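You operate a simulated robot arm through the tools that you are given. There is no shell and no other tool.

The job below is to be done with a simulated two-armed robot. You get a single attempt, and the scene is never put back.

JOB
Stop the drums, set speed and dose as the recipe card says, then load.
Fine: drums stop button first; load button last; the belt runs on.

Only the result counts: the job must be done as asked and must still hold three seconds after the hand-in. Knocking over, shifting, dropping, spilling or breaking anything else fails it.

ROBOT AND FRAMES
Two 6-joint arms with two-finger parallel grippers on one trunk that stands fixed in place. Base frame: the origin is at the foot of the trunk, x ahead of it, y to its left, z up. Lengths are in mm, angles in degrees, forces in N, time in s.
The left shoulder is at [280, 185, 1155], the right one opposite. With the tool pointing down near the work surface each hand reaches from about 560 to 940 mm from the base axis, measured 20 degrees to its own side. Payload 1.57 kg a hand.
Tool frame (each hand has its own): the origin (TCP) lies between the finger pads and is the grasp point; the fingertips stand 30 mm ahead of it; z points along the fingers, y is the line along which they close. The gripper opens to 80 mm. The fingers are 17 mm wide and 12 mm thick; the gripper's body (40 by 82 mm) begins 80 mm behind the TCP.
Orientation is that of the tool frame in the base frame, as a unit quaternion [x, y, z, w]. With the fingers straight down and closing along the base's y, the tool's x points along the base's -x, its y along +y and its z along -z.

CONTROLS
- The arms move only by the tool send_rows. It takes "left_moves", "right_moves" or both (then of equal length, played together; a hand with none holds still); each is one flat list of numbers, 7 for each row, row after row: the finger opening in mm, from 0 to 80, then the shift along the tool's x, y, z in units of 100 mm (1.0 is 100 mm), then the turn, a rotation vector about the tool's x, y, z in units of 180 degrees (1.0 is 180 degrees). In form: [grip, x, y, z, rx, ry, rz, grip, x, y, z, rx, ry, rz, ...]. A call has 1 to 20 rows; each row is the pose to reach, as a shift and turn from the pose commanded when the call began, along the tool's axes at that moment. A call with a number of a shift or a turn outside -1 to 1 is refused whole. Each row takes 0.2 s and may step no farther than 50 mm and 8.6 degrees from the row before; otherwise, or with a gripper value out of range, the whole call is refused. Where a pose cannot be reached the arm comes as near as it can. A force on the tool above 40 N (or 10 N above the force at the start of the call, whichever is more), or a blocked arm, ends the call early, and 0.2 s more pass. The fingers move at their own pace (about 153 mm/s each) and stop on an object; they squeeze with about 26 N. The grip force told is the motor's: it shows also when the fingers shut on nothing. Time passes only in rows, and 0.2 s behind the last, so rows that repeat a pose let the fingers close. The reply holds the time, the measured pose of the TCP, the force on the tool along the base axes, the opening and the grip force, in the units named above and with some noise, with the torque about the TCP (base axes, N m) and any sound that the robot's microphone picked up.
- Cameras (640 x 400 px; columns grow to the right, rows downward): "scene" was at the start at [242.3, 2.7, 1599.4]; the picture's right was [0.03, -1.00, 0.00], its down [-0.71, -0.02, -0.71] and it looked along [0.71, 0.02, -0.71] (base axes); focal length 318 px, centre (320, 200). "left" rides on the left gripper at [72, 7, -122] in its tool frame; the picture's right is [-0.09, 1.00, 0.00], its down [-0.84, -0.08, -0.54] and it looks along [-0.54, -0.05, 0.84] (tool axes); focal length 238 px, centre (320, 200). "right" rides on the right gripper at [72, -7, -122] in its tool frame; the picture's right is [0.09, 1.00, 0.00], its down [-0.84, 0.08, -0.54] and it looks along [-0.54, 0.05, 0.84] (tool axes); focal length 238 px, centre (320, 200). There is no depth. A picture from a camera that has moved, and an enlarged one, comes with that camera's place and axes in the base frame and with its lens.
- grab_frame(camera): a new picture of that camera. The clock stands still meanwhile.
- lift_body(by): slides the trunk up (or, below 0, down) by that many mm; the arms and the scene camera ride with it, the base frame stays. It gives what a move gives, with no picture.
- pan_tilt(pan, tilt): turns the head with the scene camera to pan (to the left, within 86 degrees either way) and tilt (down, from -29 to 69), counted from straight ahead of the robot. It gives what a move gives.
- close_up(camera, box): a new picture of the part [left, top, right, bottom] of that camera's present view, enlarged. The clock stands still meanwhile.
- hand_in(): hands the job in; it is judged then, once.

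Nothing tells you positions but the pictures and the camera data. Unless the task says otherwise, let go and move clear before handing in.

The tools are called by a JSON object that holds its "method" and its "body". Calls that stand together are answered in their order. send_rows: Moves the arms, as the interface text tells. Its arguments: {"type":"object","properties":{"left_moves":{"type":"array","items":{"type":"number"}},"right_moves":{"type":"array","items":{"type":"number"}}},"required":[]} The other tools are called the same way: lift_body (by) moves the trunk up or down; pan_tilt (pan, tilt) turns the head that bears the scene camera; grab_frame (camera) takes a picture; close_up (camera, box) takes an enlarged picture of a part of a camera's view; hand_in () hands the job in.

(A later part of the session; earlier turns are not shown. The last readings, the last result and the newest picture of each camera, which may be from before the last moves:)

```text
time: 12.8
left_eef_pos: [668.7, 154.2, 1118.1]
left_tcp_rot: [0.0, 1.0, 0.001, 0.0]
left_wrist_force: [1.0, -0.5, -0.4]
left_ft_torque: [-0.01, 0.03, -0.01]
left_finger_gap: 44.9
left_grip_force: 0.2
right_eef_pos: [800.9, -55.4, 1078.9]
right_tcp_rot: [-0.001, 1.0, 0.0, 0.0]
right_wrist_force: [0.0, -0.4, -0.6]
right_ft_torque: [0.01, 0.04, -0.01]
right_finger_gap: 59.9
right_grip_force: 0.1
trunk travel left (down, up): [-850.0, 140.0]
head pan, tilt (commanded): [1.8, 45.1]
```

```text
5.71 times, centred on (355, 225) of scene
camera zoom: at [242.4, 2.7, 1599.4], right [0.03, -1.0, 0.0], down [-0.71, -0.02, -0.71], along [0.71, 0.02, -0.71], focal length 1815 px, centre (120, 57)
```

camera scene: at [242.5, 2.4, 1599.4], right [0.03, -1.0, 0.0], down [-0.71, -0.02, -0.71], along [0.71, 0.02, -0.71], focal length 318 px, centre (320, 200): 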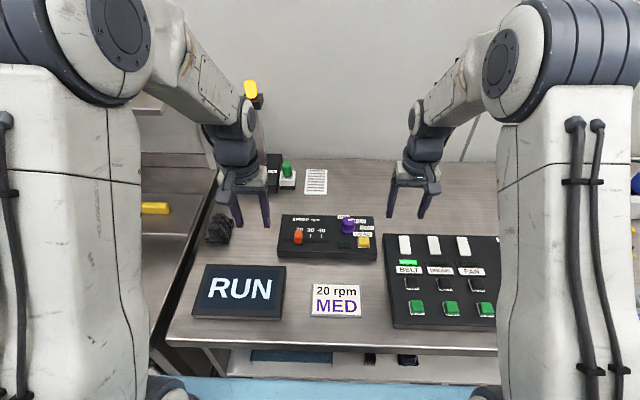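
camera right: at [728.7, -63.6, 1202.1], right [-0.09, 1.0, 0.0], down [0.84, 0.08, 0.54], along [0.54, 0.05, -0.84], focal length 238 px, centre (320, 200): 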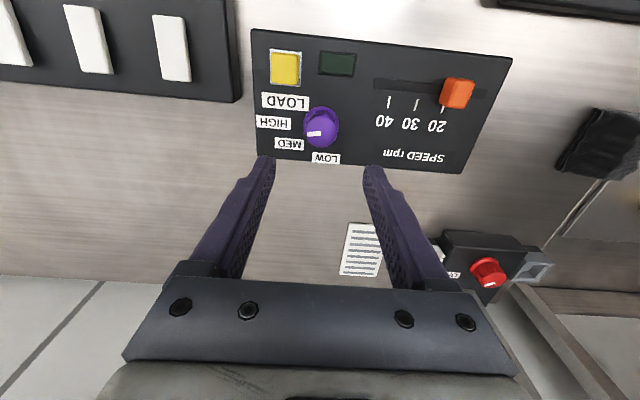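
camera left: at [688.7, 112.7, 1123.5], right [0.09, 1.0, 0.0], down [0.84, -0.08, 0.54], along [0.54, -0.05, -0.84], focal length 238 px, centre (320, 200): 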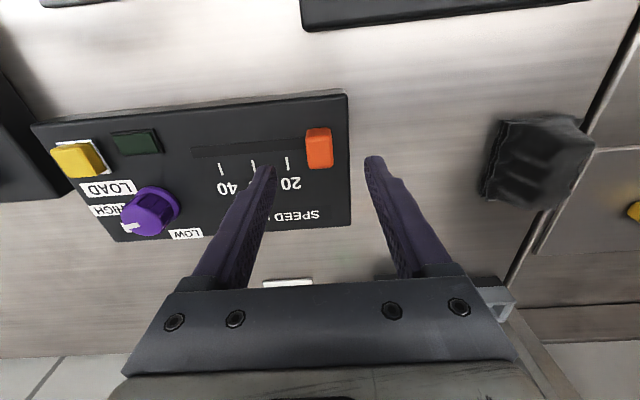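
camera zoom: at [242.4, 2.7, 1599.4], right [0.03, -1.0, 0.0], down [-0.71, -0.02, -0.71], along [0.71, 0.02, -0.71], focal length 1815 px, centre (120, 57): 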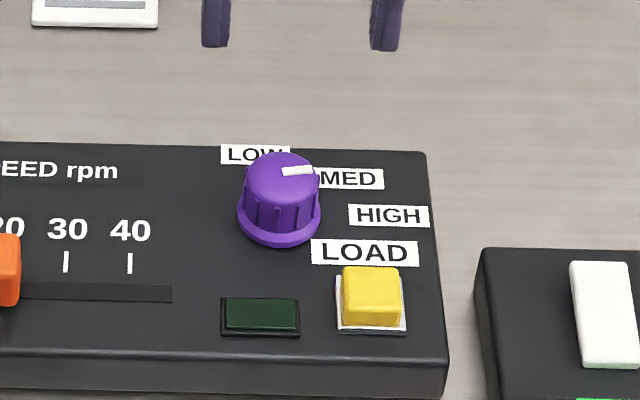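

The pointer now aims about 83° clockwise from straight ahead, at HIGH; LOW lies straight ahead and MED roughly half-way, near 45°. I will compare with how the other dials' labels sit relative to their pointers before turning.

{"method": "close_up", "body": {"camera": "scene", "box": [490, 225, 560, 270]}}

{"method": "close_up", "body": {"camera": "right", "box": [265, 95, 365, 170]}}

{"method": "close_up", "body": {"camera": "right", "box": [420, 220, 540, 300]}}

{"method": "close_up", "body": {"camera": "scene", "box": [330, 205, 380, 240]}}

```text
8.89 times, centred on (525, 248) of scene
camera zoom: at [242.4, 2.7, 1599.4], right [0.03, -1.0, 0.0], down [-0.71, -0.02, -0.71], along [0.71, 0.02, -0.71], focal length 2824 px, centre (-1502, -222)
```

zoom: 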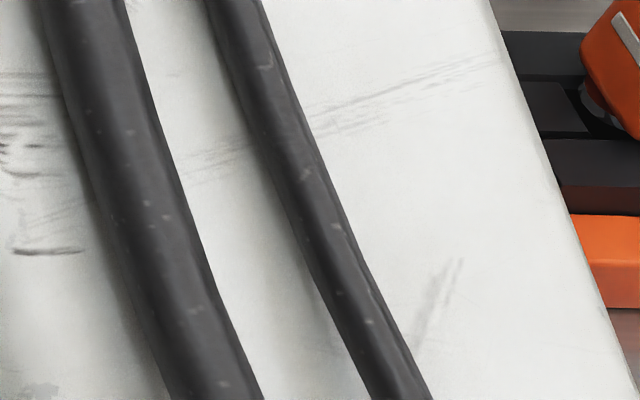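

```text
5.33 times, centred on (315, 132) of right
camera zoom: at [728.7, -63.6, 1202.1], right [-0.09, 1.0, 0.0], down [0.84, 0.08, 0.54], along [0.54, 0.05, -0.84], focal length 1271 px, centre (347, 560)
```

zoom: 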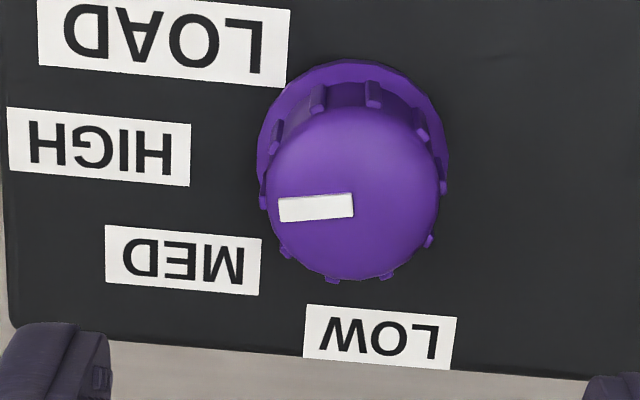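

```text
5.00 times, centred on (480, 260) of right
camera zoom: at [728.7, -63.6, 1202.1], right [-0.09, 1.0, 0.0], down [0.84, 0.08, 0.54], along [0.54, 0.05, -0.84], focal length 1192 px, centre (-480, -100)
```

zoom: 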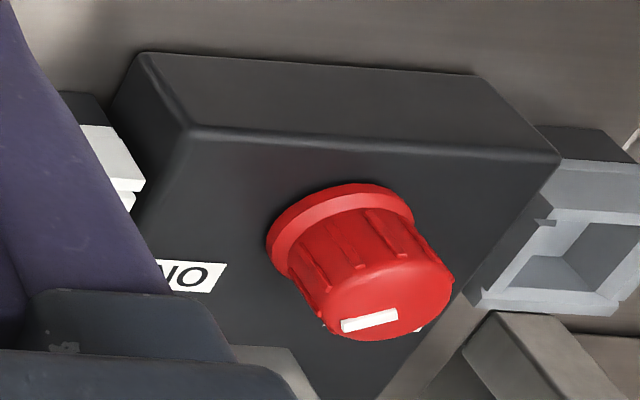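

```text
11.43 times, centred on (355, 222) of scene
camera zoom: at [242.4, 2.7, 1599.4], right [0.03, -1.0, 0.0], down [-0.71, -0.02, -0.71], along [0.71, 0.02, -0.71], focal length 3630 px, centre (-80, -57)
```

zoom: 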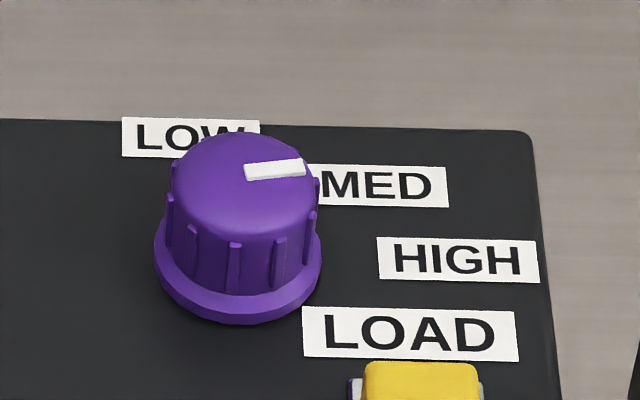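

The pointer sits at about 81° (HIGH), and MED should be roughly 40–45°. I will lower the open right gripper around the knob, centred at about (801.5, -55.6).

{"method": "send_rows", "body": {"right_moves": [60, 0, 0.005, 0.4, 0, 0, 0, 60, 0, 0.005, 0.75, 0, 0, 0, 60, 0, 0.005, 0.95, 0, 0, 0]}}

{"method": "grab_frame", "body": {"camera": "right"}}

{"method": "close_up", "body": {"camera": "scene", "box": [310, 190, 400, 260]}}

```text
time: 13.6
left_eef_pos: [668.6, 154.8, 1117.5]
left_tcp_rot: [0.0, 1.0, 0.0, 0.0]
left_wrist_force: [-0.5, 0.2, -0.5]
left_ft_torque: [-0.04, 0.01, -0.02]
left_finger_gap: 45.0
left_grip_force: 0.1
right_eef_pos: [798.8, -56.0, 983.2]
right_tcp_rot: [-0.001, 1.0, 0.0, 0.001]
right_wrist_force: [0.4, 0.2, -0.3]
right_ft_torque: [0.01, -0.01, 0.0]
right_finger_gap: 59.9
right_grip_force: 0.1
trunk travel left (down, up): [-850.0, 140.0]
head pan, tilt (commanded): [1.8, 45.1]
```

```text
taken
camera right: at [727.3, -63.3, 1105.3], right [-0.09, 1.0, 0.0], down [0.84, 0.08, 0.54], along [0.54, 0.05, -0.84], focal length 238 px, centre (320, 200)
```

right: 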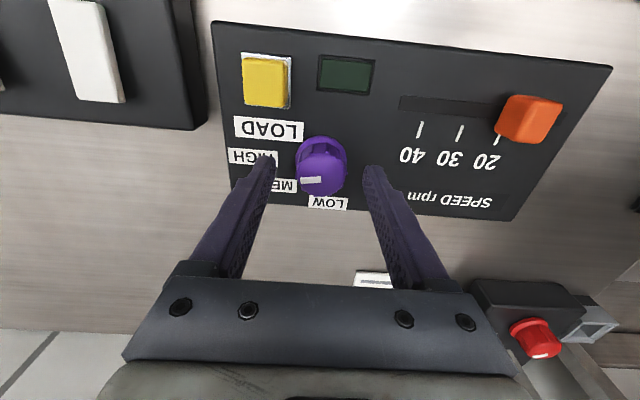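

```text
5.71 times, centred on (355, 225) of scene
camera zoom: at [242.5, 2.7, 1599.5], right [0.03, -1.0, 0.0], down [-0.71, -0.02, -0.71], along [0.71, 0.02, -0.71], focal length 1815 px, centre (120, 57)
```

zoom: 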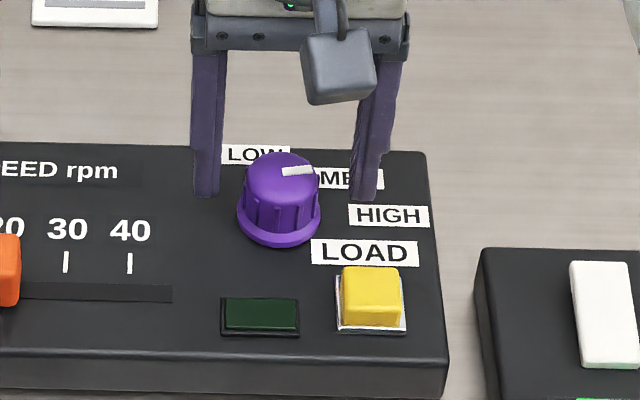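

The knob is centred between the open fingers. I will lower the last 12 mm and close on the knob body above its flange.

{"method": "send_rows", "body": {"right_moves": [60, 0, 0, 0.06, 0, 0, 0, 60, 0, 0, 0.12, 0, 0, 0, 45, 0, 0, 0.12, 0, 0, 0, 25, 0, 0, 0.12, 0, 0, 0, 20, 0, 0, 0.12, 0, 0, 0]}}

{"method": "close_up", "body": {"camera": "right", "box": [220, 80, 420, 220]}}

{"method": "close_up", "body": {"camera": "scene", "box": [310, 190, 400, 260]}}

```text
time: 14.8
left_eef_pos: [668.7, 155.5, 1118.6]
left_tcp_rot: [-0.001, 1.0, 0.0, 0.0]
left_wrist_force: [0.0, -0.2, -0.2]
left_ft_torque: [-0.02, 0.0, 0.0]
left_finger_gap: 45.0
left_grip_force: 0.1
right_eef_pos: [799.9, -54.3, 971.4]
right_tcp_rot: [-0.001, 1.0, 0.0, 0.0]
right_wrist_force: [-0.6, 7.0, -0.8]
right_ft_torque: [-0.24, -0.22, 0.04]
right_finger_gap: 33.4
right_grip_force: 41.0
trunk travel left (down, up): [-850.0, 140.0]
head pan, tilt (commanded): [1.8, 45.1]
```

```text
2.86 times, centred on (320, 150) of right
camera zoom: at [728.6, -62.4, 1094.1], right [-0.09, 1.0, 0.0], down [0.84, 0.08, 0.54], along [0.54, 0.05, -0.84], focal length 681 px, centre (320, 343)
```

zoom: 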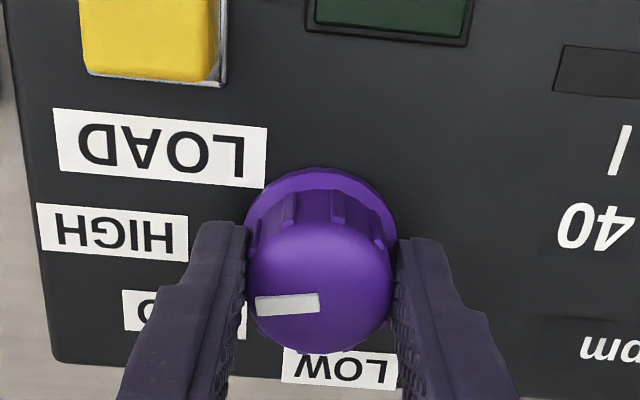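

```text
5.71 times, centred on (355, 225) of scene
camera zoom: at [242.4, 3.3, 1599.4], right [0.03, -1.0, 0.0], down [-0.71, -0.02, -0.71], along [0.71, 0.02, -0.71], focal length 1815 px, centre (120, 57)
```

zoom: 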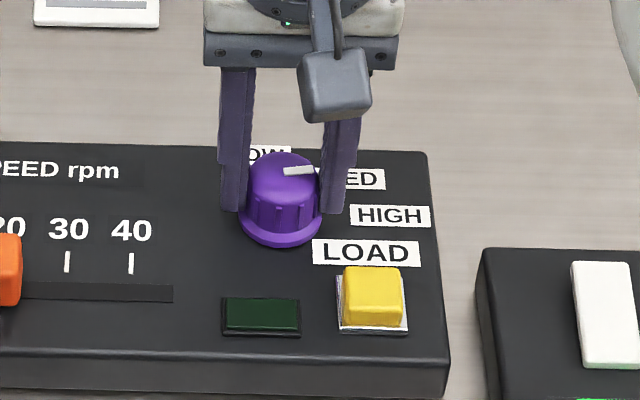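

The knob is gripped (33 mm); a 7 N side force shows I am about 2 mm off, so I will ease that and begin turning counter-clockwise in small steps.

{"method": "send_rows", "body": {"right_moves": [20, 0, 0.018, 0, 0, 0, 0, 20, 0, 0.018, 0, 0, 0, -0.04, 20, 0, 0.018, 0, 0, 0, -0.08, 20, 0, 0.018, 0, 0, 0, -0.11, 20, 0, 0.018, 0, 0, 0, -0.11]}}

{"method": "close_up", "body": {"camera": "right", "box": [220, 80, 420, 220]}}

{"method": "close_up", "body": {"camera": "scene", "box": [330, 205, 380, 240]}}

```text
time: 16.0
left_eef_pos: [669.9, 153.2, 1117.8]
left_tcp_rot: [0.0, 1.0, 0.001, 0.001]
left_wrist_force: [-0.7, 0.1, 0.6]
left_ft_torque: [0.0, -0.04, 0.01]
left_finger_gap: 44.9
left_grip_force: 0.1
right_eef_pos: [800.0, -55.5, 972.0]
right_tcp_rot: [-0.174, 0.985, 0.0, -0.001]
right_wrist_force: [1.8, -4.6, -10.0]
right_ft_torque: [0.61, -0.73, -0.01]
right_finger_gap: 33.1
right_grip_force: 40.8
trunk travel left (down, up): [-850.0, 140.0]
head pan, tilt (commanded): [1.8, 45.1]
```

```text
2.86 times, centred on (320, 150) of right
camera zoom: at [735.5, -86.7, 1094.3], right [-0.43, 0.9, 0.0], down [0.76, 0.36, 0.54], along [0.49, 0.23, -0.84], focal length 681 px, centre (320, 343)
```

zoom: 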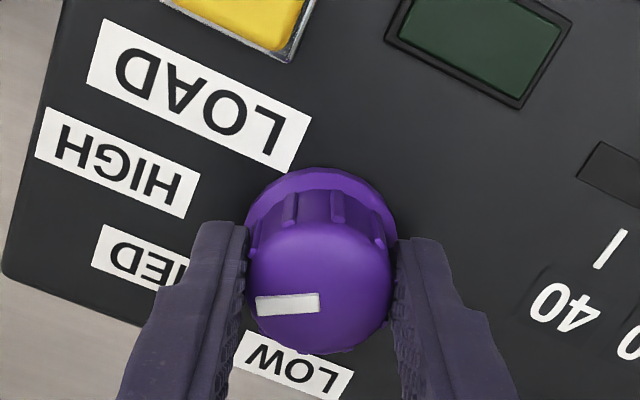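

```text
11.43 times, centred on (355, 222) of scene
camera zoom: at [243.0, 2.3, 1599.3], right [0.03, -1.0, 0.0], down [-0.71, -0.02, -0.71], along [0.71, 0.02, -0.71], focal length 3630 px, centre (-80, -57)
```

zoom: 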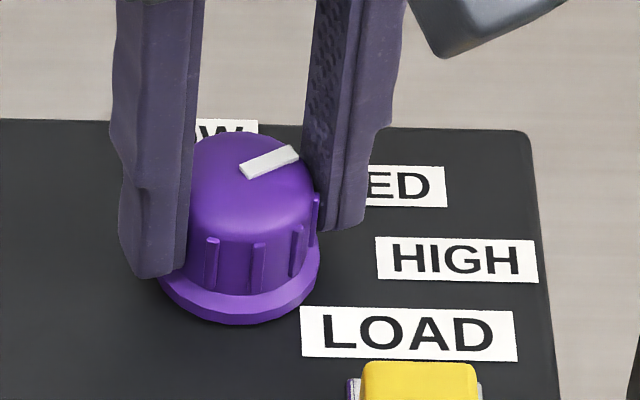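

The knob turns with the gripper: pointer now about 61°. I will turn a further 18° toward MED.

{"method": "send_rows", "body": {"right_moves": [20, 0, 0, 0, 0, 0, -0.04, 20, 0, 0, 0, 0, 0, -0.08, 20, 0, 0, 0, 0, 0, -0.1, 20, 0, 0, 0, 0, 0, -0.1]}}

{"method": "close_up", "body": {"camera": "right", "box": [220, 80, 420, 220]}}

{"method": "close_up", "body": {"camera": "scene", "box": [330, 205, 380, 240]}}

```text
time: 17.0
left_eef_pos: [669.5, 153.6, 1117.0]
left_tcp_rot: [-0.001, 1.0, -0.001, 0.0]
left_wrist_force: [0.8, -0.2, 0.4]
left_ft_torque: [0.02, 0.01, 0.0]
left_finger_gap: 44.7
left_grip_force: 0.0
right_eef_pos: [801.6, -54.9, 972.8]
right_tcp_rot: [-0.324, 0.946, -0.001, -0.001]
right_wrist_force: [3.7, -14.5, -15.8]
right_ft_torque: [-1.13, -0.24, 0.01]
right_finger_gap: 33.2
right_grip_force: 40.9
trunk travel left (down, up): [-850.0, 140.0]
head pan, tilt (commanded): [1.8, 45.1]
```

```text
2.86 times, centred on (320, 150) of right
camera zoom: at [748.5, -105.6, 1094.4], right [-0.68, 0.73, 0.0], down [0.61, 0.58, 0.54], along [0.39, 0.37, -0.84], focal length 681 px, centre (320, 343)
```

zoom: 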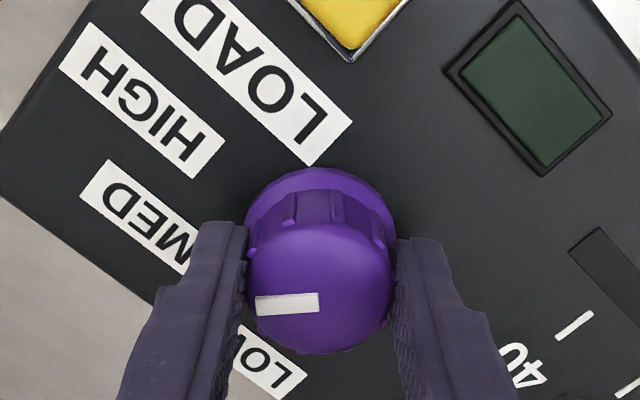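

```text
11.43 times, centred on (355, 222) of scene
camera zoom: at [243.4, 1.8, 1599.2], right [0.03, -1.0, 0.0], down [-0.71, -0.02, -0.71], along [0.71, 0.02, -0.71], focal length 3630 px, centre (-80, -57)
```

zoom: 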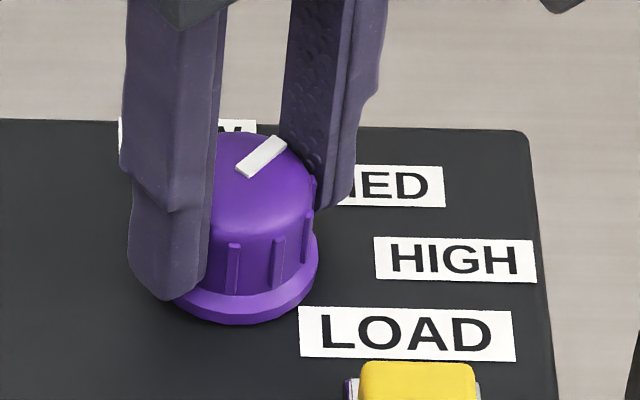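

The pointer is now about 43°, aiming at the MED label. I will release, rise a little, and see where the pointer rests.

{"method": "send_rows", "body": {"right_moves": [35, 0, 0, 0, 0, 0, 0, 50, 0, 0, 0, 0, 0, 0, 60, 0, 0, 0, 0, 0, 0, 60, 0, 0, -0.2, 0, 0, 0, 60, 0, 0, -0.5, 0, 0, 0, 60, 0, 0, -0.9, 0, 0, 0]}}

{"method": "close_up", "body": {"camera": "right", "box": [220, 80, 420, 220]}}

{"method": "close_up", "body": {"camera": "scene", "box": [330, 205, 380, 240]}}

{"method": "grab_frame", "body": {"camera": "scene"}}

```text
time: 18.4
left_eef_pos: [667.8, 154.6, 1119.0]
left_tcp_rot: [0.0, 1.0, 0.0, 0.0]
left_wrist_force: [0.7, -0.2, -0.5]
left_ft_torque: [-0.01, 0.03, 0.05]
left_finger_gap: 45.2
left_grip_force: 0.0
right_eef_pos: [801.0, -52.3, 1062.8]
right_tcp_rot: [-0.323, 0.946, 0.0, 0.0]
right_wrist_force: [1.4, 0.3, -0.7]
right_ft_torque: [0.0, -0.01, 0.02]
right_finger_gap: 60.0
right_grip_force: 0.0
trunk travel left (down, up): [-850.0, 140.0]
head pan, tilt (commanded): [1.8, 45.1]
```

```text
2.86 times, centred on (320, 150) of right
camera zoom: at [748.4, -103.2, 1185.5], right [-0.68, 0.73, 0.0], down [0.61, 0.57, 0.54], along [0.39, 0.37, -0.84], focal length 681 px, centre (320, 343)
```

zoom: 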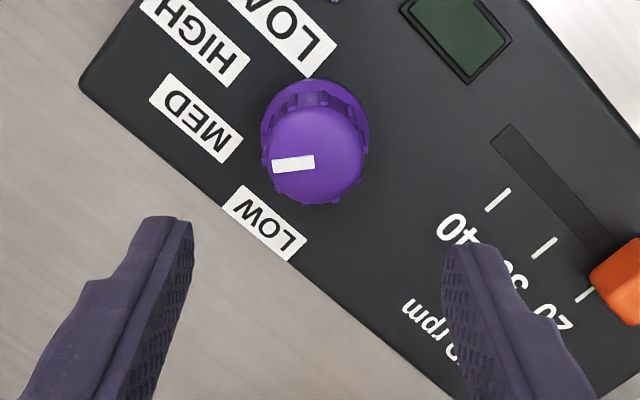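

```text
11.43 times, centred on (355, 222) of scene
camera zoom: at [242.5, 2.7, 1599.4], right [0.03, -1.0, 0.0], down [-0.71, -0.02, -0.71], along [0.71, 0.02, -0.71], focal length 3630 px, centre (-80, -57)
```

zoom: 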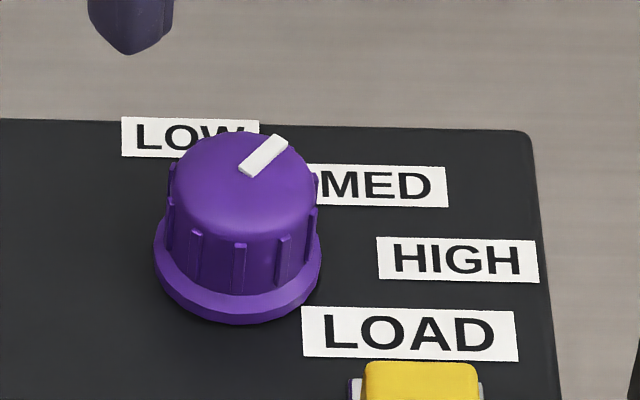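

```text
taken
camera scene: at [242.5, 2.7, 1599.4], right [0.03, -1.0, 0.0], down [-0.71, -0.02, -0.71], along [0.71, 0.02, -0.71], focal length 318 px, centre (320, 200)
```

scene: 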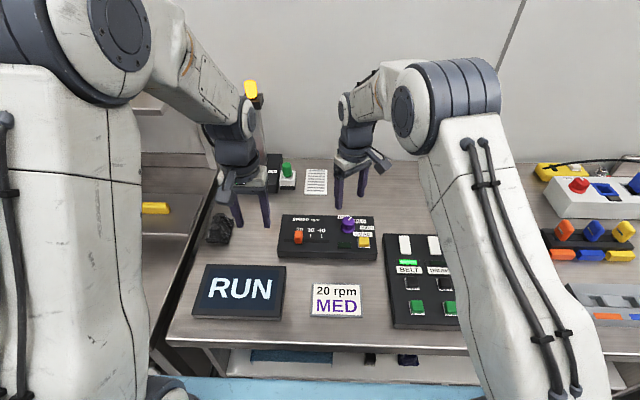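

The slider is on 20 and the knob's pointer now rests at about 43° with no snap. To be sure MED's true angle matches, I will look at the other dials' pointer-to-label relation; first the left camera and this right view.

{"method": "grab_frame", "body": {"camera": "left"}}

{"method": "grab_frame", "body": {"camera": "right"}}

{"method": "close_up", "body": {"camera": "right", "box": [255, 75, 375, 165]}}

```text
taken
camera left: at [596.8, 162.1, 1240.6], right [0.09, 1.0, 0.0], down [0.84, -0.08, 0.54], along [0.54, -0.05, -0.84], focal length 238 px, centre (320, 200)
```

left: 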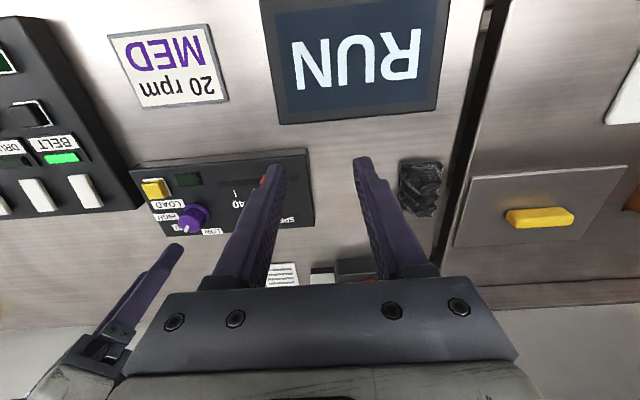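

```text
taken
camera right: at [748.4, -103.2, 1185.5], right [-0.68, 0.73, 0.0], down [0.61, 0.57, 0.54], along [0.39, 0.37, -0.84], focal length 238 px, centre (320, 200)
```

right: 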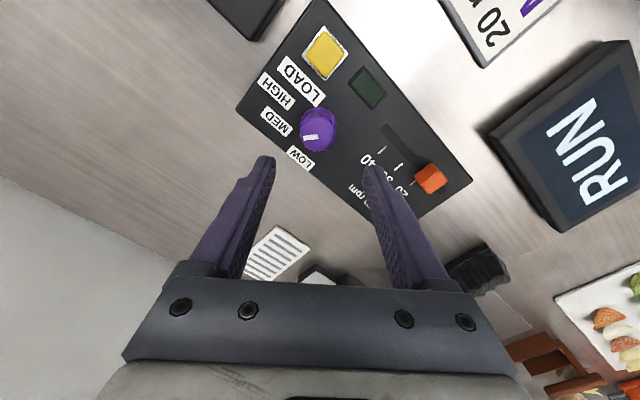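

```text
4.44 times, centred on (315, 120) of right
camera zoom: at [748.4, -103.2, 1185.5], right [-0.68, 0.73, 0.0], down [0.61, 0.57, 0.54], along [0.39, 0.37, -0.84], focal length 1059 px, centre (342, 556)
```

zoom: 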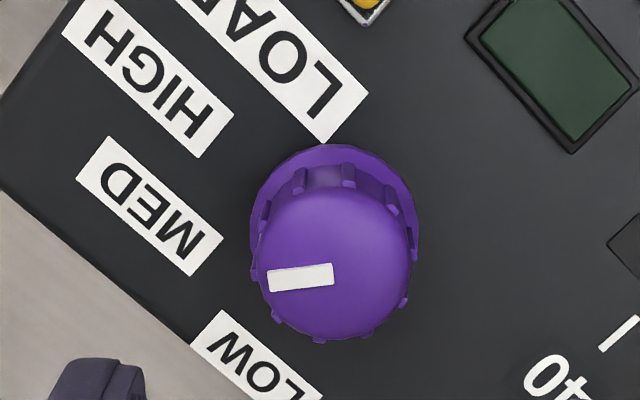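

The pointer aims at the lower edge of the MED label. I will unwind the wrist, rise, and swing the right camera over the black OFF/ON dial to calibrate how pointers line up with labels.

{"method": "send_rows", "body": {"right_moves": [60, 0, 0, -0.15, 0, 0, 0.042, 60, 0, 0, -0.3, 0, 0, 0.084, 60, 0, 0, -0.4, 0, 0, 0.126, 60, 0, 0, -0.5, 0, 0, 0.168, 60, 0, 0, -0.5, 0, 0, 0.21]}}

{"method": "send_rows", "body": {"right_moves": [60, 0.2, -0.35, 0, 0, 0, 0, 60, 0.4, -0.7, 0, 0, 0, 0, 60, 0.6, -1.0, 0, 0, 0, 0]}}

{"method": "send_rows", "body": {"right_moves": [60, 0.2, -0.35, 0, 0, 0, 0, 60, 0.4, -0.7, 0, 0, 0, 0, 60, 0.6, -1.0, 0, 0, 0, 0]}}

{"method": "send_rows", "body": {"right_moves": [60, 0, -0.4, 0, 0, 0, 0, 60, 0, -0.8, 0, 0, 0, 0, 60, 0, -1.0, 0, 0, 0, 0]}}

{"method": "grab_frame", "body": {"camera": "right"}}

```text
time: 19.6
left_eef_pos: [668.7, 154.1, 1117.9]
left_tcp_rot: [0.0, 1.0, 0.0, 0.0]
left_wrist_force: [-0.1, 0.5, 0.6]
left_ft_torque: [0.02, -0.03, -0.03]
left_finger_gap: 44.8
left_grip_force: 0.0
right_eef_pos: [799.1, -53.0, 1113.0]
right_tcp_rot: [0.001, 1.0, 0.0, -0.001]
right_wrist_force: [0.5, 0.4, 0.3]
right_ft_torque: [0.01, 0.0, -0.02]
right_finger_gap: 60.0
right_grip_force: 0.1
trunk travel left (down, up): [-850.0, 140.0]
head pan, tilt (commanded): [1.8, 45.1]
```

```text
time: 20.4
left_eef_pos: [668.7, 154.0, 1118.3]
left_tcp_rot: [-0.001, 1.0, 0.001, 0.0]
left_wrist_force: [0.2, -0.1, 0.2]
left_ft_torque: [-0.01, 0.0, 0.01]
left_finger_gap: 45.2
left_grip_force: 0.0
right_eef_pos: [738.3, -153.2, 1112.7]
right_tcp_rot: [-0.002, 1.0, 0.0, 0.0]
right_wrist_force: [-0.1, -0.4, 0.7]
right_ft_torque: [0.03, -0.01, -0.01]
right_finger_gap: 60.0
right_grip_force: 0.0
trunk travel left (down, up): [-850.0, 140.0]
head pan, tilt (commanded): [1.8, 45.1]
```

```text
time: 21.2
left_eef_pos: [668.6, 155.1, 1118.3]
left_tcp_rot: [0.0, 1.0, 0.0, 0.0]
left_wrist_force: [-0.2, -0.1, -1.0]
left_ft_torque: [-0.01, 0.02, -0.01]
left_finger_gap: 45.0
left_grip_force: 0.0
right_eef_pos: [680.8, -254.4, 1110.6]
right_tcp_rot: [-0.001, 1.0, 0.0, 0.001]
right_wrist_force: [-0.1, 0.6, 0.2]
right_ft_torque: [0.01, 0.01, 0.0]
right_finger_gap: 59.8
right_grip_force: 0.0
trunk travel left (down, up): [-850.0, 140.0]
head pan, tilt (commanded): [1.8, 45.1]
```

```text
time: 22.0
left_eef_pos: [668.3, 154.0, 1117.9]
left_tcp_rot: [-0.001, 1.0, 0.0, 0.0]
left_wrist_force: [0.1, -0.1, -0.1]
left_ft_torque: [-0.02, 0.01, 0.01]
left_finger_gap: 45.1
left_grip_force: 0.1
right_eef_pos: [681.4, -351.8, 1112.2]
right_tcp_rot: [-0.001, 1.0, 0.0, 0.0]
right_wrist_force: [0.7, -0.3, 0.5]
right_ft_torque: [0.0, 0.01, -0.01]
right_finger_gap: 59.9
right_grip_force: 0.0
trunk travel left (down, up): [-850.0, 140.0]
head pan, tilt (commanded): [1.8, 45.1]
```

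```text
taken
camera right: at [609.5, -360.3, 1233.5], right [-0.09, 1.0, 0.0], down [0.84, 0.08, 0.54], along [0.54, 0.05, -0.84], focal length 238 px, centre (320, 200)
```

right: 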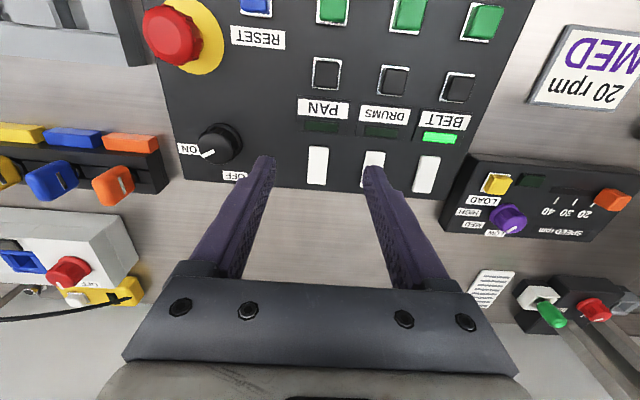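

The black dial is at left of this view. I will move another 110 mm to the right so it is seen from nearly overhead.

{"method": "send_rows", "body": {"right_moves": [60, 0, -0.4, 0, 0, 0, 0, 60, 0, -0.8, 0, 0, 0, 0, 60, 0, -1.0, 0, 0, 0, 0]}}

{"method": "grab_frame", "body": {"camera": "right"}}

{"method": "close_up", "body": {"camera": "right", "box": [230, 80, 370, 180]}}

{"method": "close_up", "body": {"camera": "scene", "box": [330, 205, 380, 240]}}

{"method": "close_up", "body": {"camera": "scene", "box": [480, 220, 560, 270]}}

```text
time: 22.8
left_eef_pos: [668.6, 154.2, 1118.6]
left_tcp_rot: [-0.001, 1.0, 0.0, 0.0]
left_wrist_force: [0.5, 0.7, 0.8]
left_ft_torque: [0.04, -0.03, 0.0]
left_finger_gap: 45.0
left_grip_force: 0.0
right_eef_pos: [680.8, -453.7, 1112.3]
right_tcp_rot: [-0.001, 1.0, 0.001, 0.0]
right_wrist_force: [-0.6, -0.2, -0.9]
right_ft_torque: [-0.01, 0.01, 0.02]
right_finger_gap: 60.0
right_grip_force: 0.1
trunk travel left (down, up): [-850.0, 140.0]
head pan, tilt (commanded): [1.8, 45.1]
```

```text
taken
camera right: at [608.6, -461.4, 1234.3], right [-0.09, 1.0, 0.0], down [0.84, 0.08, 0.54], along [0.54, 0.05, -0.84], focal length 238 px, centre (320, 200)
```

right: 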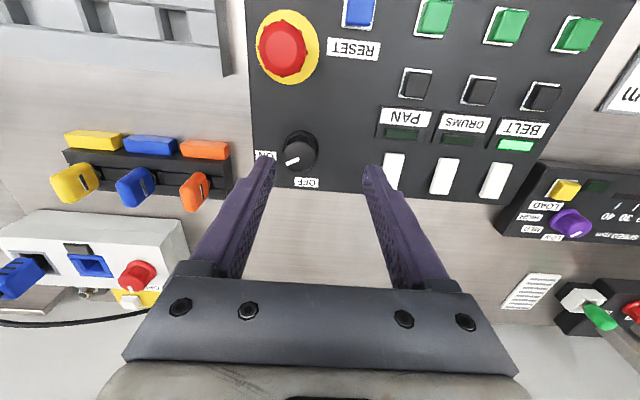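

```text
4.00 times, centred on (300, 130) of right
camera zoom: at [608.6, -461.4, 1234.3], right [-0.09, 1.0, 0.0], down [0.84, 0.08, 0.54], along [0.54, 0.05, -0.84], focal length 953 px, centre (400, 480)
```

zoom: 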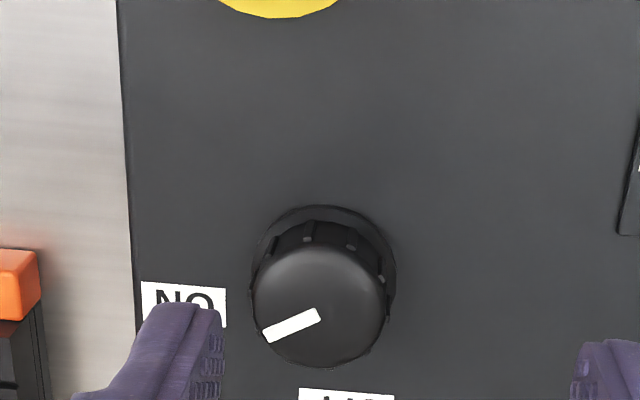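

```text
11.43 times, centred on (355, 222) of scene
camera zoom: at [242.4, 2.5, 1599.4], right [0.03, -1.0, 0.0], down [-0.71, -0.02, -0.71], along [0.71, 0.02, -0.71], focal length 3630 px, centre (-80, -57)
```

zoom: 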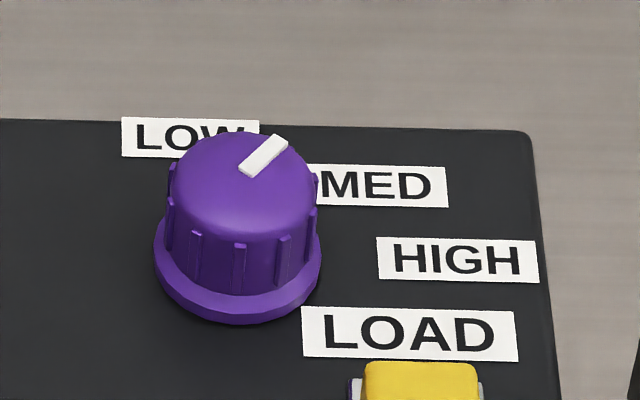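

```text
8.00 times, centred on (520, 245) of scene
camera zoom: at [242.4, 2.5, 1599.4], right [0.03, -1.0, 0.0], down [-0.71, -0.02, -0.71], along [0.71, 0.02, -0.71], focal length 2541 px, centre (-1280, -160)
```

zoom: 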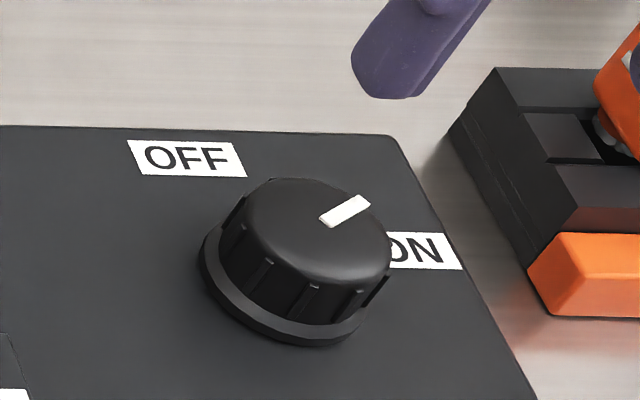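

On the black dial the pointer (about 64°) sits several degrees short of its ON label's centre, so labels are only roughly placed. I will view the red dial too with the left camera, staying clear of the lamp post.

{"method": "send_rows", "body": {"left_moves": [80, -0.35, 0.1, -0.15, 0, 0, 0, 80, -0.7, 0.25, -0.35, 0, 0, 0, 80, -1.0, 0.36, -0.5, 0, 0, 0, 80, -1.0, 0.36, -0.6, 0, 0, 0]}}

{"method": "grab_frame", "body": {"camera": "left"}}

{"method": "grab_frame", "body": {"camera": "scene"}}

```text
time: 23.8
left_eef_pos: [770.0, 189.7, 1178.0]
left_tcp_rot: [0.0, 1.0, -0.001, 0.0]
left_wrist_force: [0.0, 0.7, -0.4]
left_ft_torque: [-0.02, 0.03, -0.01]
left_finger_gap: 80.1
left_grip_force: 0.1
right_eef_pos: [680.4, -453.2, 1112.5]
right_tcp_rot: [0.001, 1.0, 0.0, 0.0]
right_wrist_force: [-0.1, -0.4, -0.6]
right_ft_torque: [-0.02, 0.04, -0.02]
right_finger_gap: 60.0
right_grip_force: 0.0
trunk travel left (down, up): [-850.0, 140.0]
head pan, tilt (commanded): [1.8, 45.1]
```

```text
taken
camera left: at [697.7, 197.9, 1299.4], right [0.09, 1.0, 0.0], down [0.84, -0.08, 0.54], along [0.54, -0.05, -0.84], focal length 238 px, centre (320, 200)
```

left: 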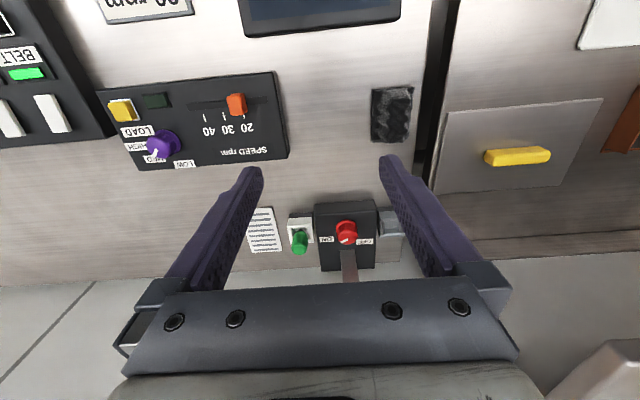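

```text
taken
camera scene: at [242.6, 2.7, 1599.4], right [0.03, -1.0, 0.0], down [-0.71, -0.02, -0.71], along [0.71, 0.02, -0.71], focal length 318 px, centre (320, 200)
```

scene: 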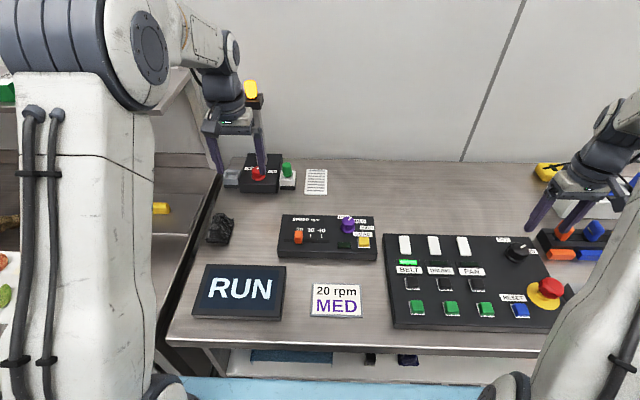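

{"method": "close_up", "body": {"camera": "left", "box": [305, 195, 395, 265]}}

{"method": "close_up", "body": {"camera": "scene", "box": [220, 150, 310, 200]}}

{"method": "close_up", "body": {"camera": "left", "box": [100, 80, 200, 170]}}

```text
5.71 times, centred on (350, 230) of left
camera zoom: at [697.7, 197.9, 1299.4], right [0.09, 1.0, 0.0], down [0.84, -0.08, 0.54], along [0.54, -0.05, -0.84], focal length 1362 px, centre (149, 29)
```

zoom: 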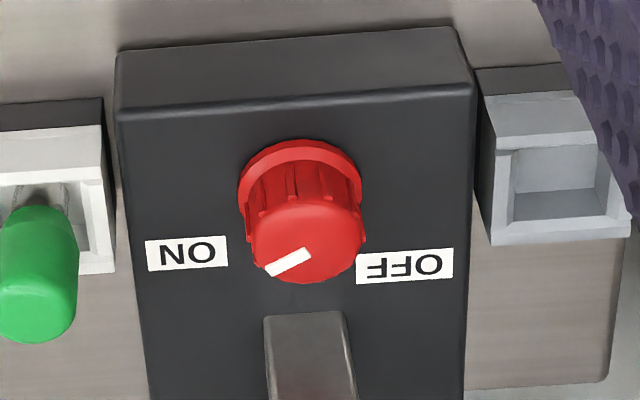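

```text
7.11 times, centred on (265, 175) of scene
camera zoom: at [242.6, 2.7, 1599.4], right [0.03, -1.0, 0.0], down [-0.71, -0.02, -0.71], along [0.71, 0.02, -0.71], focal length 2259 px, centre (711, 378)
```

zoom: 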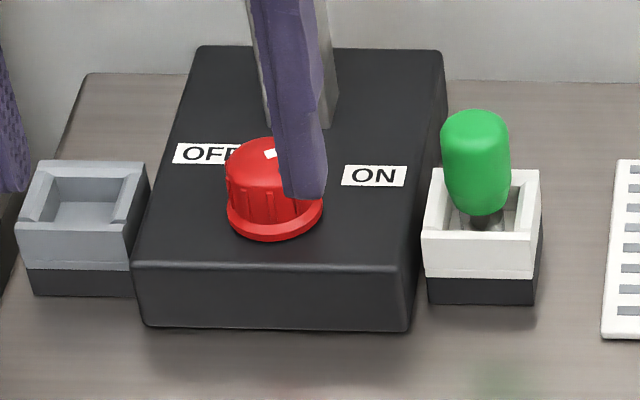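

```text
4.44 times, centred on (150, 125) of left
camera zoom: at [697.7, 197.9, 1299.4], right [0.09, 1.0, 0.0], down [0.84, -0.08, 0.54], along [0.54, -0.05, -0.84], focal length 1059 px, centre (1076, 533)
```

zoom: 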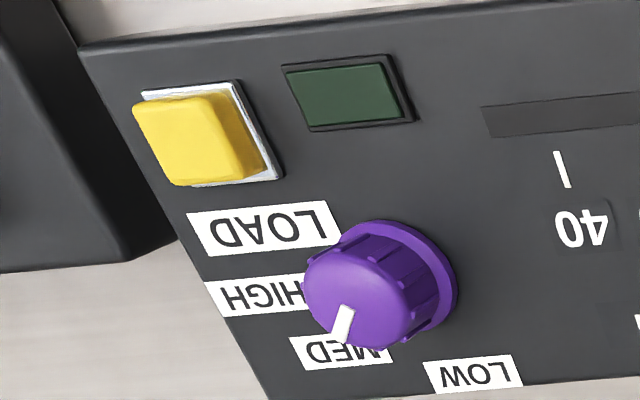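

The red dial shows the same thing: pointers and label centres differ by several degrees, so I will find MED by locating the knob's end stops if it has any. I will bring the right hand back over the purple knob and pull the left hand back.

{"method": "send_rows", "body": {"right_moves": [60, 0, 0.4, 0, 0, 0, 0, 60, 0, 0.8, 0, 0, 0, 0, 60, 0, 1.0, 0, 0, 0, 0], "left_moves": [60, 0.4, 0, 0, 0, 0, 0, 45, 0.8, 0, 0, 0, 0, 0, 45, 1.0, 0, 0, 0, 0, 0]}}

{"method": "send_rows", "body": {"right_moves": [60, -0.2, 0.35, 0, 0, 0, 0, 60, -0.4, 0.7, 0, 0, 0, 0, 60, -0.6, 1.0, 0, 0, 0, 0]}}

{"method": "send_rows", "body": {"right_moves": [60, -0.2, 0.35, 0, 0, 0, 0, 60, -0.4, 0.7, 0, 0, 0, 0, 60, -0.6, 1.0, 0, 0, 0, 0]}}

{"method": "send_rows", "body": {"right_moves": [60, 0, 0.4, 0, 0, 0, 0, 60, 0, 0.8, 0, 0, 0, 0, 60, 0, 0.98, 0, 0, 0, 0, 60, 0, 0.98, 0, 0, 0, 0]}}

{"method": "close_up", "body": {"camera": "right", "box": [240, 90, 400, 210]}}

```text
time: 24.6
left_eef_pos: [667.8, 189.1, 1178.4]
left_tcp_rot: [0.0, 1.0, 0.0, 0.0]
left_wrist_force: [-0.6, 0.0, 0.1]
left_ft_torque: [0.0, 0.0, -0.03]
left_finger_gap: 44.8
left_grip_force: 0.0
right_eef_pos: [679.7, -353.7, 1111.0]
right_tcp_rot: [0.0, 1.0, 0.0, 0.0]
right_wrist_force: [0.6, 0.0, 0.8]
right_ft_torque: [0.05, 0.04, 0.01]
right_finger_gap: 59.8
right_grip_force: 0.0
trunk travel left (down, up): [-850.0, 140.0]
head pan, tilt (commanded): [1.8, 45.1]
```

```text
time: 25.4
left_eef_pos: [668.6, 188.7, 1177.6]
left_tcp_rot: [0.0, 1.0, 0.0, 0.001]
left_wrist_force: [-0.2, -0.9, 0.1]
left_ft_torque: [-0.01, 0.01, 0.02]
left_finger_gap: 44.9
left_grip_force: 0.1
right_eef_pos: [740.9, -253.0, 1110.4]
right_tcp_rot: [-0.001, 1.0, -0.002, -0.001]
right_wrist_force: [0.3, 0.3, -0.3]
right_ft_torque: [-0.04, -0.02, 0.0]
right_finger_gap: 59.9
right_grip_force: 0.1
trunk travel left (down, up): [-850.0, 140.0]
head pan, tilt (commanded): [1.8, 45.1]
```

```text
time: 26.2
left_eef_pos: [669.0, 189.2, 1177.7]
left_tcp_rot: [0.0, 1.0, 0.0, -0.001]
left_wrist_force: [0.6, 0.3, -0.2]
left_ft_torque: [-0.02, -0.02, 0.01]
left_finger_gap: 45.0
left_grip_force: 0.0
right_eef_pos: [800.7, -155.9, 1114.6]
right_tcp_rot: [-0.001, 1.0, 0.0, 0.001]
right_wrist_force: [-0.4, -0.1, 0.1]
right_ft_torque: [-0.03, 0.05, 0.01]
right_finger_gap: 59.9
right_grip_force: 0.0
trunk travel left (down, up): [-850.0, 140.0]
head pan, tilt (commanded): [1.8, 45.1]
```

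```text
time: 27.2
left_eef_pos: [668.8, 189.8, 1178.1]
left_tcp_rot: [0.0, 1.0, 0.0, 0.001]
left_wrist_force: [0.6, -0.4, 0.4]
left_ft_torque: [-0.04, 0.01, 0.01]
left_finger_gap: 45.1
left_grip_force: 0.1
right_eef_pos: [798.2, -53.5, 1113.7]
right_tcp_rot: [0.0, 1.0, 0.0, 0.0]
right_wrist_force: [-0.4, -0.2, -0.3]
right_ft_torque: [0.0, 0.01, 0.01]
right_finger_gap: 59.9
right_grip_force: 0.1
trunk travel left (down, up): [-850.0, 140.0]
head pan, tilt (commanded): [1.8, 45.1]
```

```text
3.33 times, centred on (320, 150) of right
camera zoom: at [727.0, -61.1, 1235.4], right [-0.09, 1.0, 0.0], down [0.84, 0.08, 0.54], along [0.54, 0.05, -0.84], focal length 794 px, centre (320, 367)
```

zoom: 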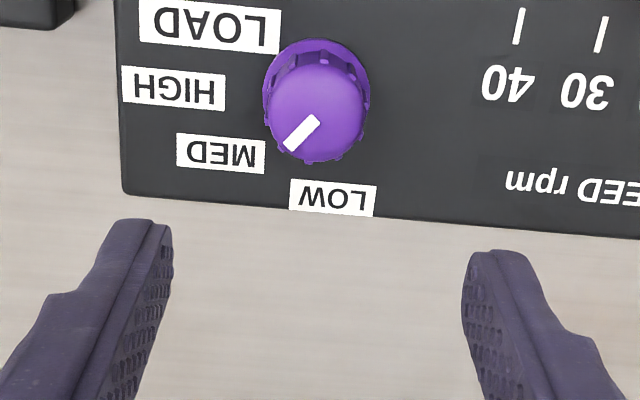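

The pointer is steady at about 43°. I will lower around the knob again to probe for its stops, turning gently.

{"method": "send_rows", "body": {"right_moves": [60, 0, 0.012, 0.4, 0, 0, 0, 60, 0, 0.012, 0.75, 0, 0, 0, 60, 0, 0.012, 0.95, 0, 0, 0]}}

{"method": "send_rows", "body": {"right_moves": [60, 0, 0, 0.25, 0, 0, 0, 60, 0, 0, 0.45, 0, 0, 0, 45, 0, 0, 0.45, 0, 0, 0, 30, 0, 0, 0.45, 0, 0, 0, 20, 0, 0, 0.45, 0, 0, 0, 20, 0, 0, 0.45, 0, 0, 0]}}

{"method": "close_up", "body": {"camera": "right", "box": [220, 80, 420, 220]}}

```text
time: 28.0
left_eef_pos: [669.3, 189.2, 1178.4]
left_tcp_rot: [0.0, 1.0, 0.0, 0.0]
left_wrist_force: [0.1, -0.4, -0.5]
left_ft_torque: [0.0, 0.02, 0.0]
left_finger_gap: 45.3
left_grip_force: 0.0
right_eef_pos: [801.1, -54.6, 1019.6]
right_tcp_rot: [-0.001, 1.0, -0.001, 0.0]
right_wrist_force: [-0.2, -0.3, 0.6]
right_ft_torque: [0.01, 0.03, 0.03]
right_finger_gap: 60.1
right_grip_force: 0.0
trunk travel left (down, up): [-850.0, 140.0]
head pan, tilt (commanded): [1.8, 45.1]
```

```text
time: 29.4
left_eef_pos: [669.2, 188.8, 1178.5]
left_tcp_rot: [0.0, 1.0, 0.0, 0.001]
left_wrist_force: [0.4, 0.1, 0.4]
left_ft_torque: [-0.02, 0.01, 0.04]
left_finger_gap: 44.9
left_grip_force: 0.0
right_eef_pos: [801.4, -55.3, 972.5]
right_tcp_rot: [0.001, 1.0, 0.001, 0.001]
right_wrist_force: [-0.9, -2.8, -0.9]
right_ft_torque: [0.44, -0.28, 0.02]
right_finger_gap: 33.3
right_grip_force: 41.1
trunk travel left (down, up): [-850.0, 140.0]
head pan, tilt (commanded): [1.8, 45.1]
```

```text
2.86 times, centred on (320, 150) of right
camera zoom: at [728.7, -62.3, 1094.9], right [-0.09, 1.0, 0.0], down [0.84, 0.08, 0.54], along [0.54, 0.05, -0.84], focal length 681 px, centre (320, 343)
```

zoom: 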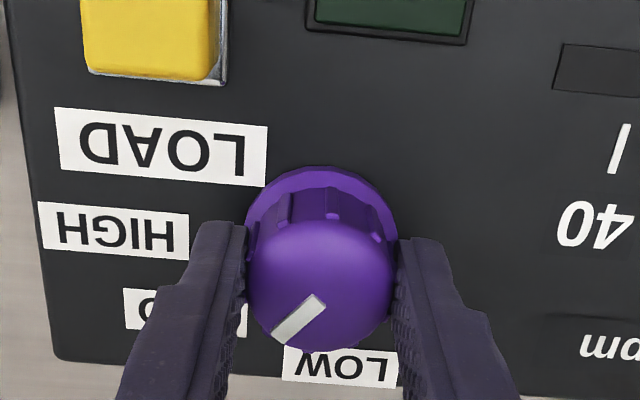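

The knob is gripped, pointer at about 43°. I will turn counter-clockwise in steps, watching the torque for a stop.

{"method": "send_rows", "body": {"right_moves": [20, 0, 0, 0, 0, 0, -0.04, 20, 0, 0, 0, 0, 0, -0.08, 20, 0, 0, 0, 0, 0, -0.12, 20, 0, 0, 0, 0, 0, -0.16, 20, 0, 0, 0, 0, 0, -0.2]}}

{"method": "close_up", "body": {"camera": "right", "box": [220, 80, 420, 220]}}

{"method": "close_up", "body": {"camera": "scene", "box": [330, 205, 380, 240]}}

```text
time: 30.6
left_eef_pos: [668.8, 188.6, 1178.0]
left_tcp_rot: [0.0, 1.0, 0.0, -0.001]
left_wrist_force: [0.0, -0.7, -1.4]
left_ft_torque: [0.03, 0.0, 0.0]
left_finger_gap: 44.8
left_grip_force: 0.1
right_eef_pos: [800.6, -55.5, 972.2]
right_tcp_rot: [-0.311, 0.95, 0.0, 0.0]
right_wrist_force: [-3.6, -4.7, 2.5]
right_ft_torque: [0.08, -0.76, 0.04]
right_finger_gap: 33.4
right_grip_force: 42.0
trunk travel left (down, up): [-850.0, 140.0]
head pan, tilt (commanded): [1.8, 45.1]
```

```text
2.86 times, centred on (320, 150) of right
camera zoom: at [746.8, -104.1, 1095.0], right [-0.66, 0.75, 0.0], down [0.63, 0.56, 0.54], along [0.41, 0.36, -0.84], focal length 681 px, centre (320, 343)
```

zoom: 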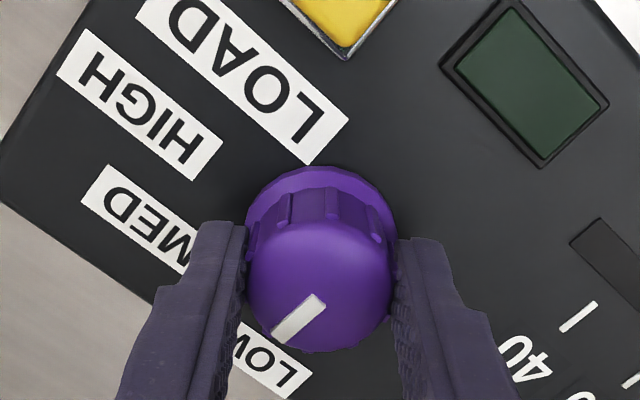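

```text
11.43 times, centred on (355, 222) of scene
camera zoom: at [242.1, 2.2, 1599.5], right [0.03, -1.0, 0.0], down [-0.71, -0.02, -0.71], along [0.71, 0.02, -0.71], focal length 3630 px, centre (-80, -57)
```

zoom: 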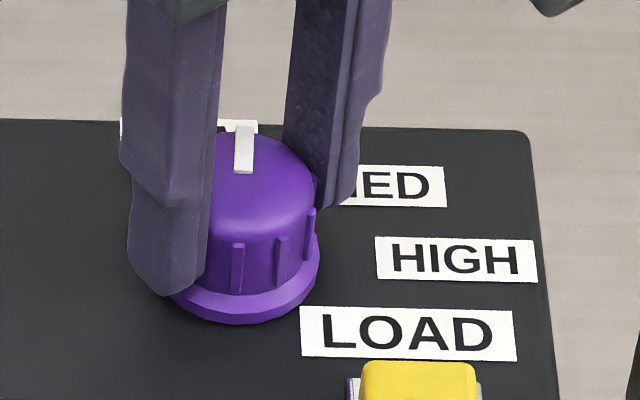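

No stop yet: pointer is nearly straight ahead (about 3°) and the torque is still low. I will go on counter-clockwise carefully.

{"method": "send_rows", "body": {"right_moves": [20, 0, 0, 0, 0, 0, -0.03, 20, 0, 0, 0, 0, 0, -0.06, 20, 0, 0, 0, 0, 0, -0.09]}}

{"method": "send_rows", "body": {"right_moves": [20, 0, 0, 0, 0, 0, -0.03, 20, 0, 0, 0, 0, 0, -0.06]}}

{"method": "close_up", "body": {"camera": "right", "box": [220, 80, 420, 220]}}

{"method": "close_up", "body": {"camera": "scene", "box": [330, 205, 380, 240]}}

```text
time: 31.4
left_eef_pos: [669.3, 189.2, 1177.6]
left_tcp_rot: [0.0, 1.0, 0.0, -0.001]
left_wrist_force: [0.0, 0.6, -0.6]
left_ft_torque: [0.02, 0.02, 0.03]
left_finger_gap: 44.9
left_grip_force: 0.0
right_eef_pos: [802.1, -54.4, 972.1]
right_tcp_rot: [-0.442, 0.897, -0.001, 0.0]
right_wrist_force: [3.5, -5.5, -0.2]
right_ft_torque: [0.01, -0.21, -0.15]
right_finger_gap: 32.4
right_grip_force: 40.7
trunk travel left (down, up): [-850.0, 140.0]
head pan, tilt (commanded): [1.8, 45.1]
```

```text
time: 32.0
left_eef_pos: [668.2, 189.7, 1178.0]
left_tcp_rot: [0.0, 1.0, 0.0, 0.0]
left_wrist_force: [0.2, 1.4, -0.1]
left_ft_torque: [0.0, 0.01, 0.02]
left_finger_gap: 45.1
left_grip_force: 0.0
right_eef_pos: [802.7, -55.7, 972.1]
right_tcp_rot: [-0.523, 0.852, 0.0, 0.0]
right_wrist_force: [5.4, -7.1, -0.7]
right_ft_torque: [-0.31, 0.16, -0.49]
right_finger_gap: 33.1
right_grip_force: 39.6
trunk travel left (down, up): [-850.0, 140.0]
head pan, tilt (commanded): [1.8, 45.1]
```

```text
2.86 times, centred on (320, 150) of right
camera zoom: at [775.1, -123.0, 1095.0], right [-0.93, 0.37, 0.0], down [0.31, 0.78, 0.54], along [0.2, 0.5, -0.84], focal length 681 px, centre (320, 343)
```

zoom: 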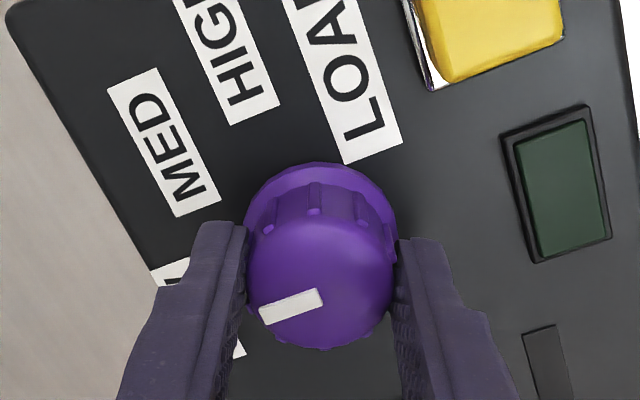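

```text
11.43 times, centred on (355, 222) of scene
camera zoom: at [242.8, 2.2, 1599.4], right [0.03, -1.0, 0.0], down [-0.71, -0.02, -0.71], along [0.71, 0.02, -0.71], focal length 3630 px, centre (-80, -57)
```

zoom: 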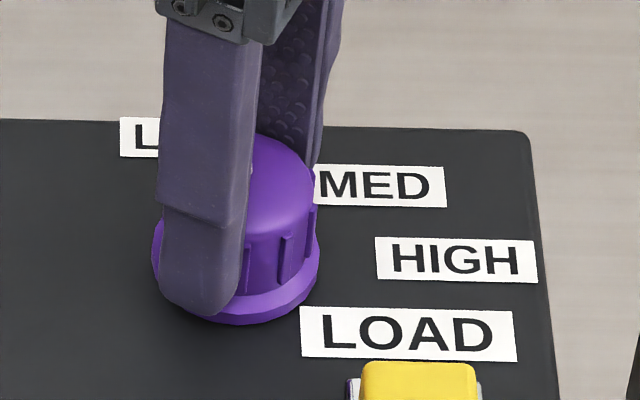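

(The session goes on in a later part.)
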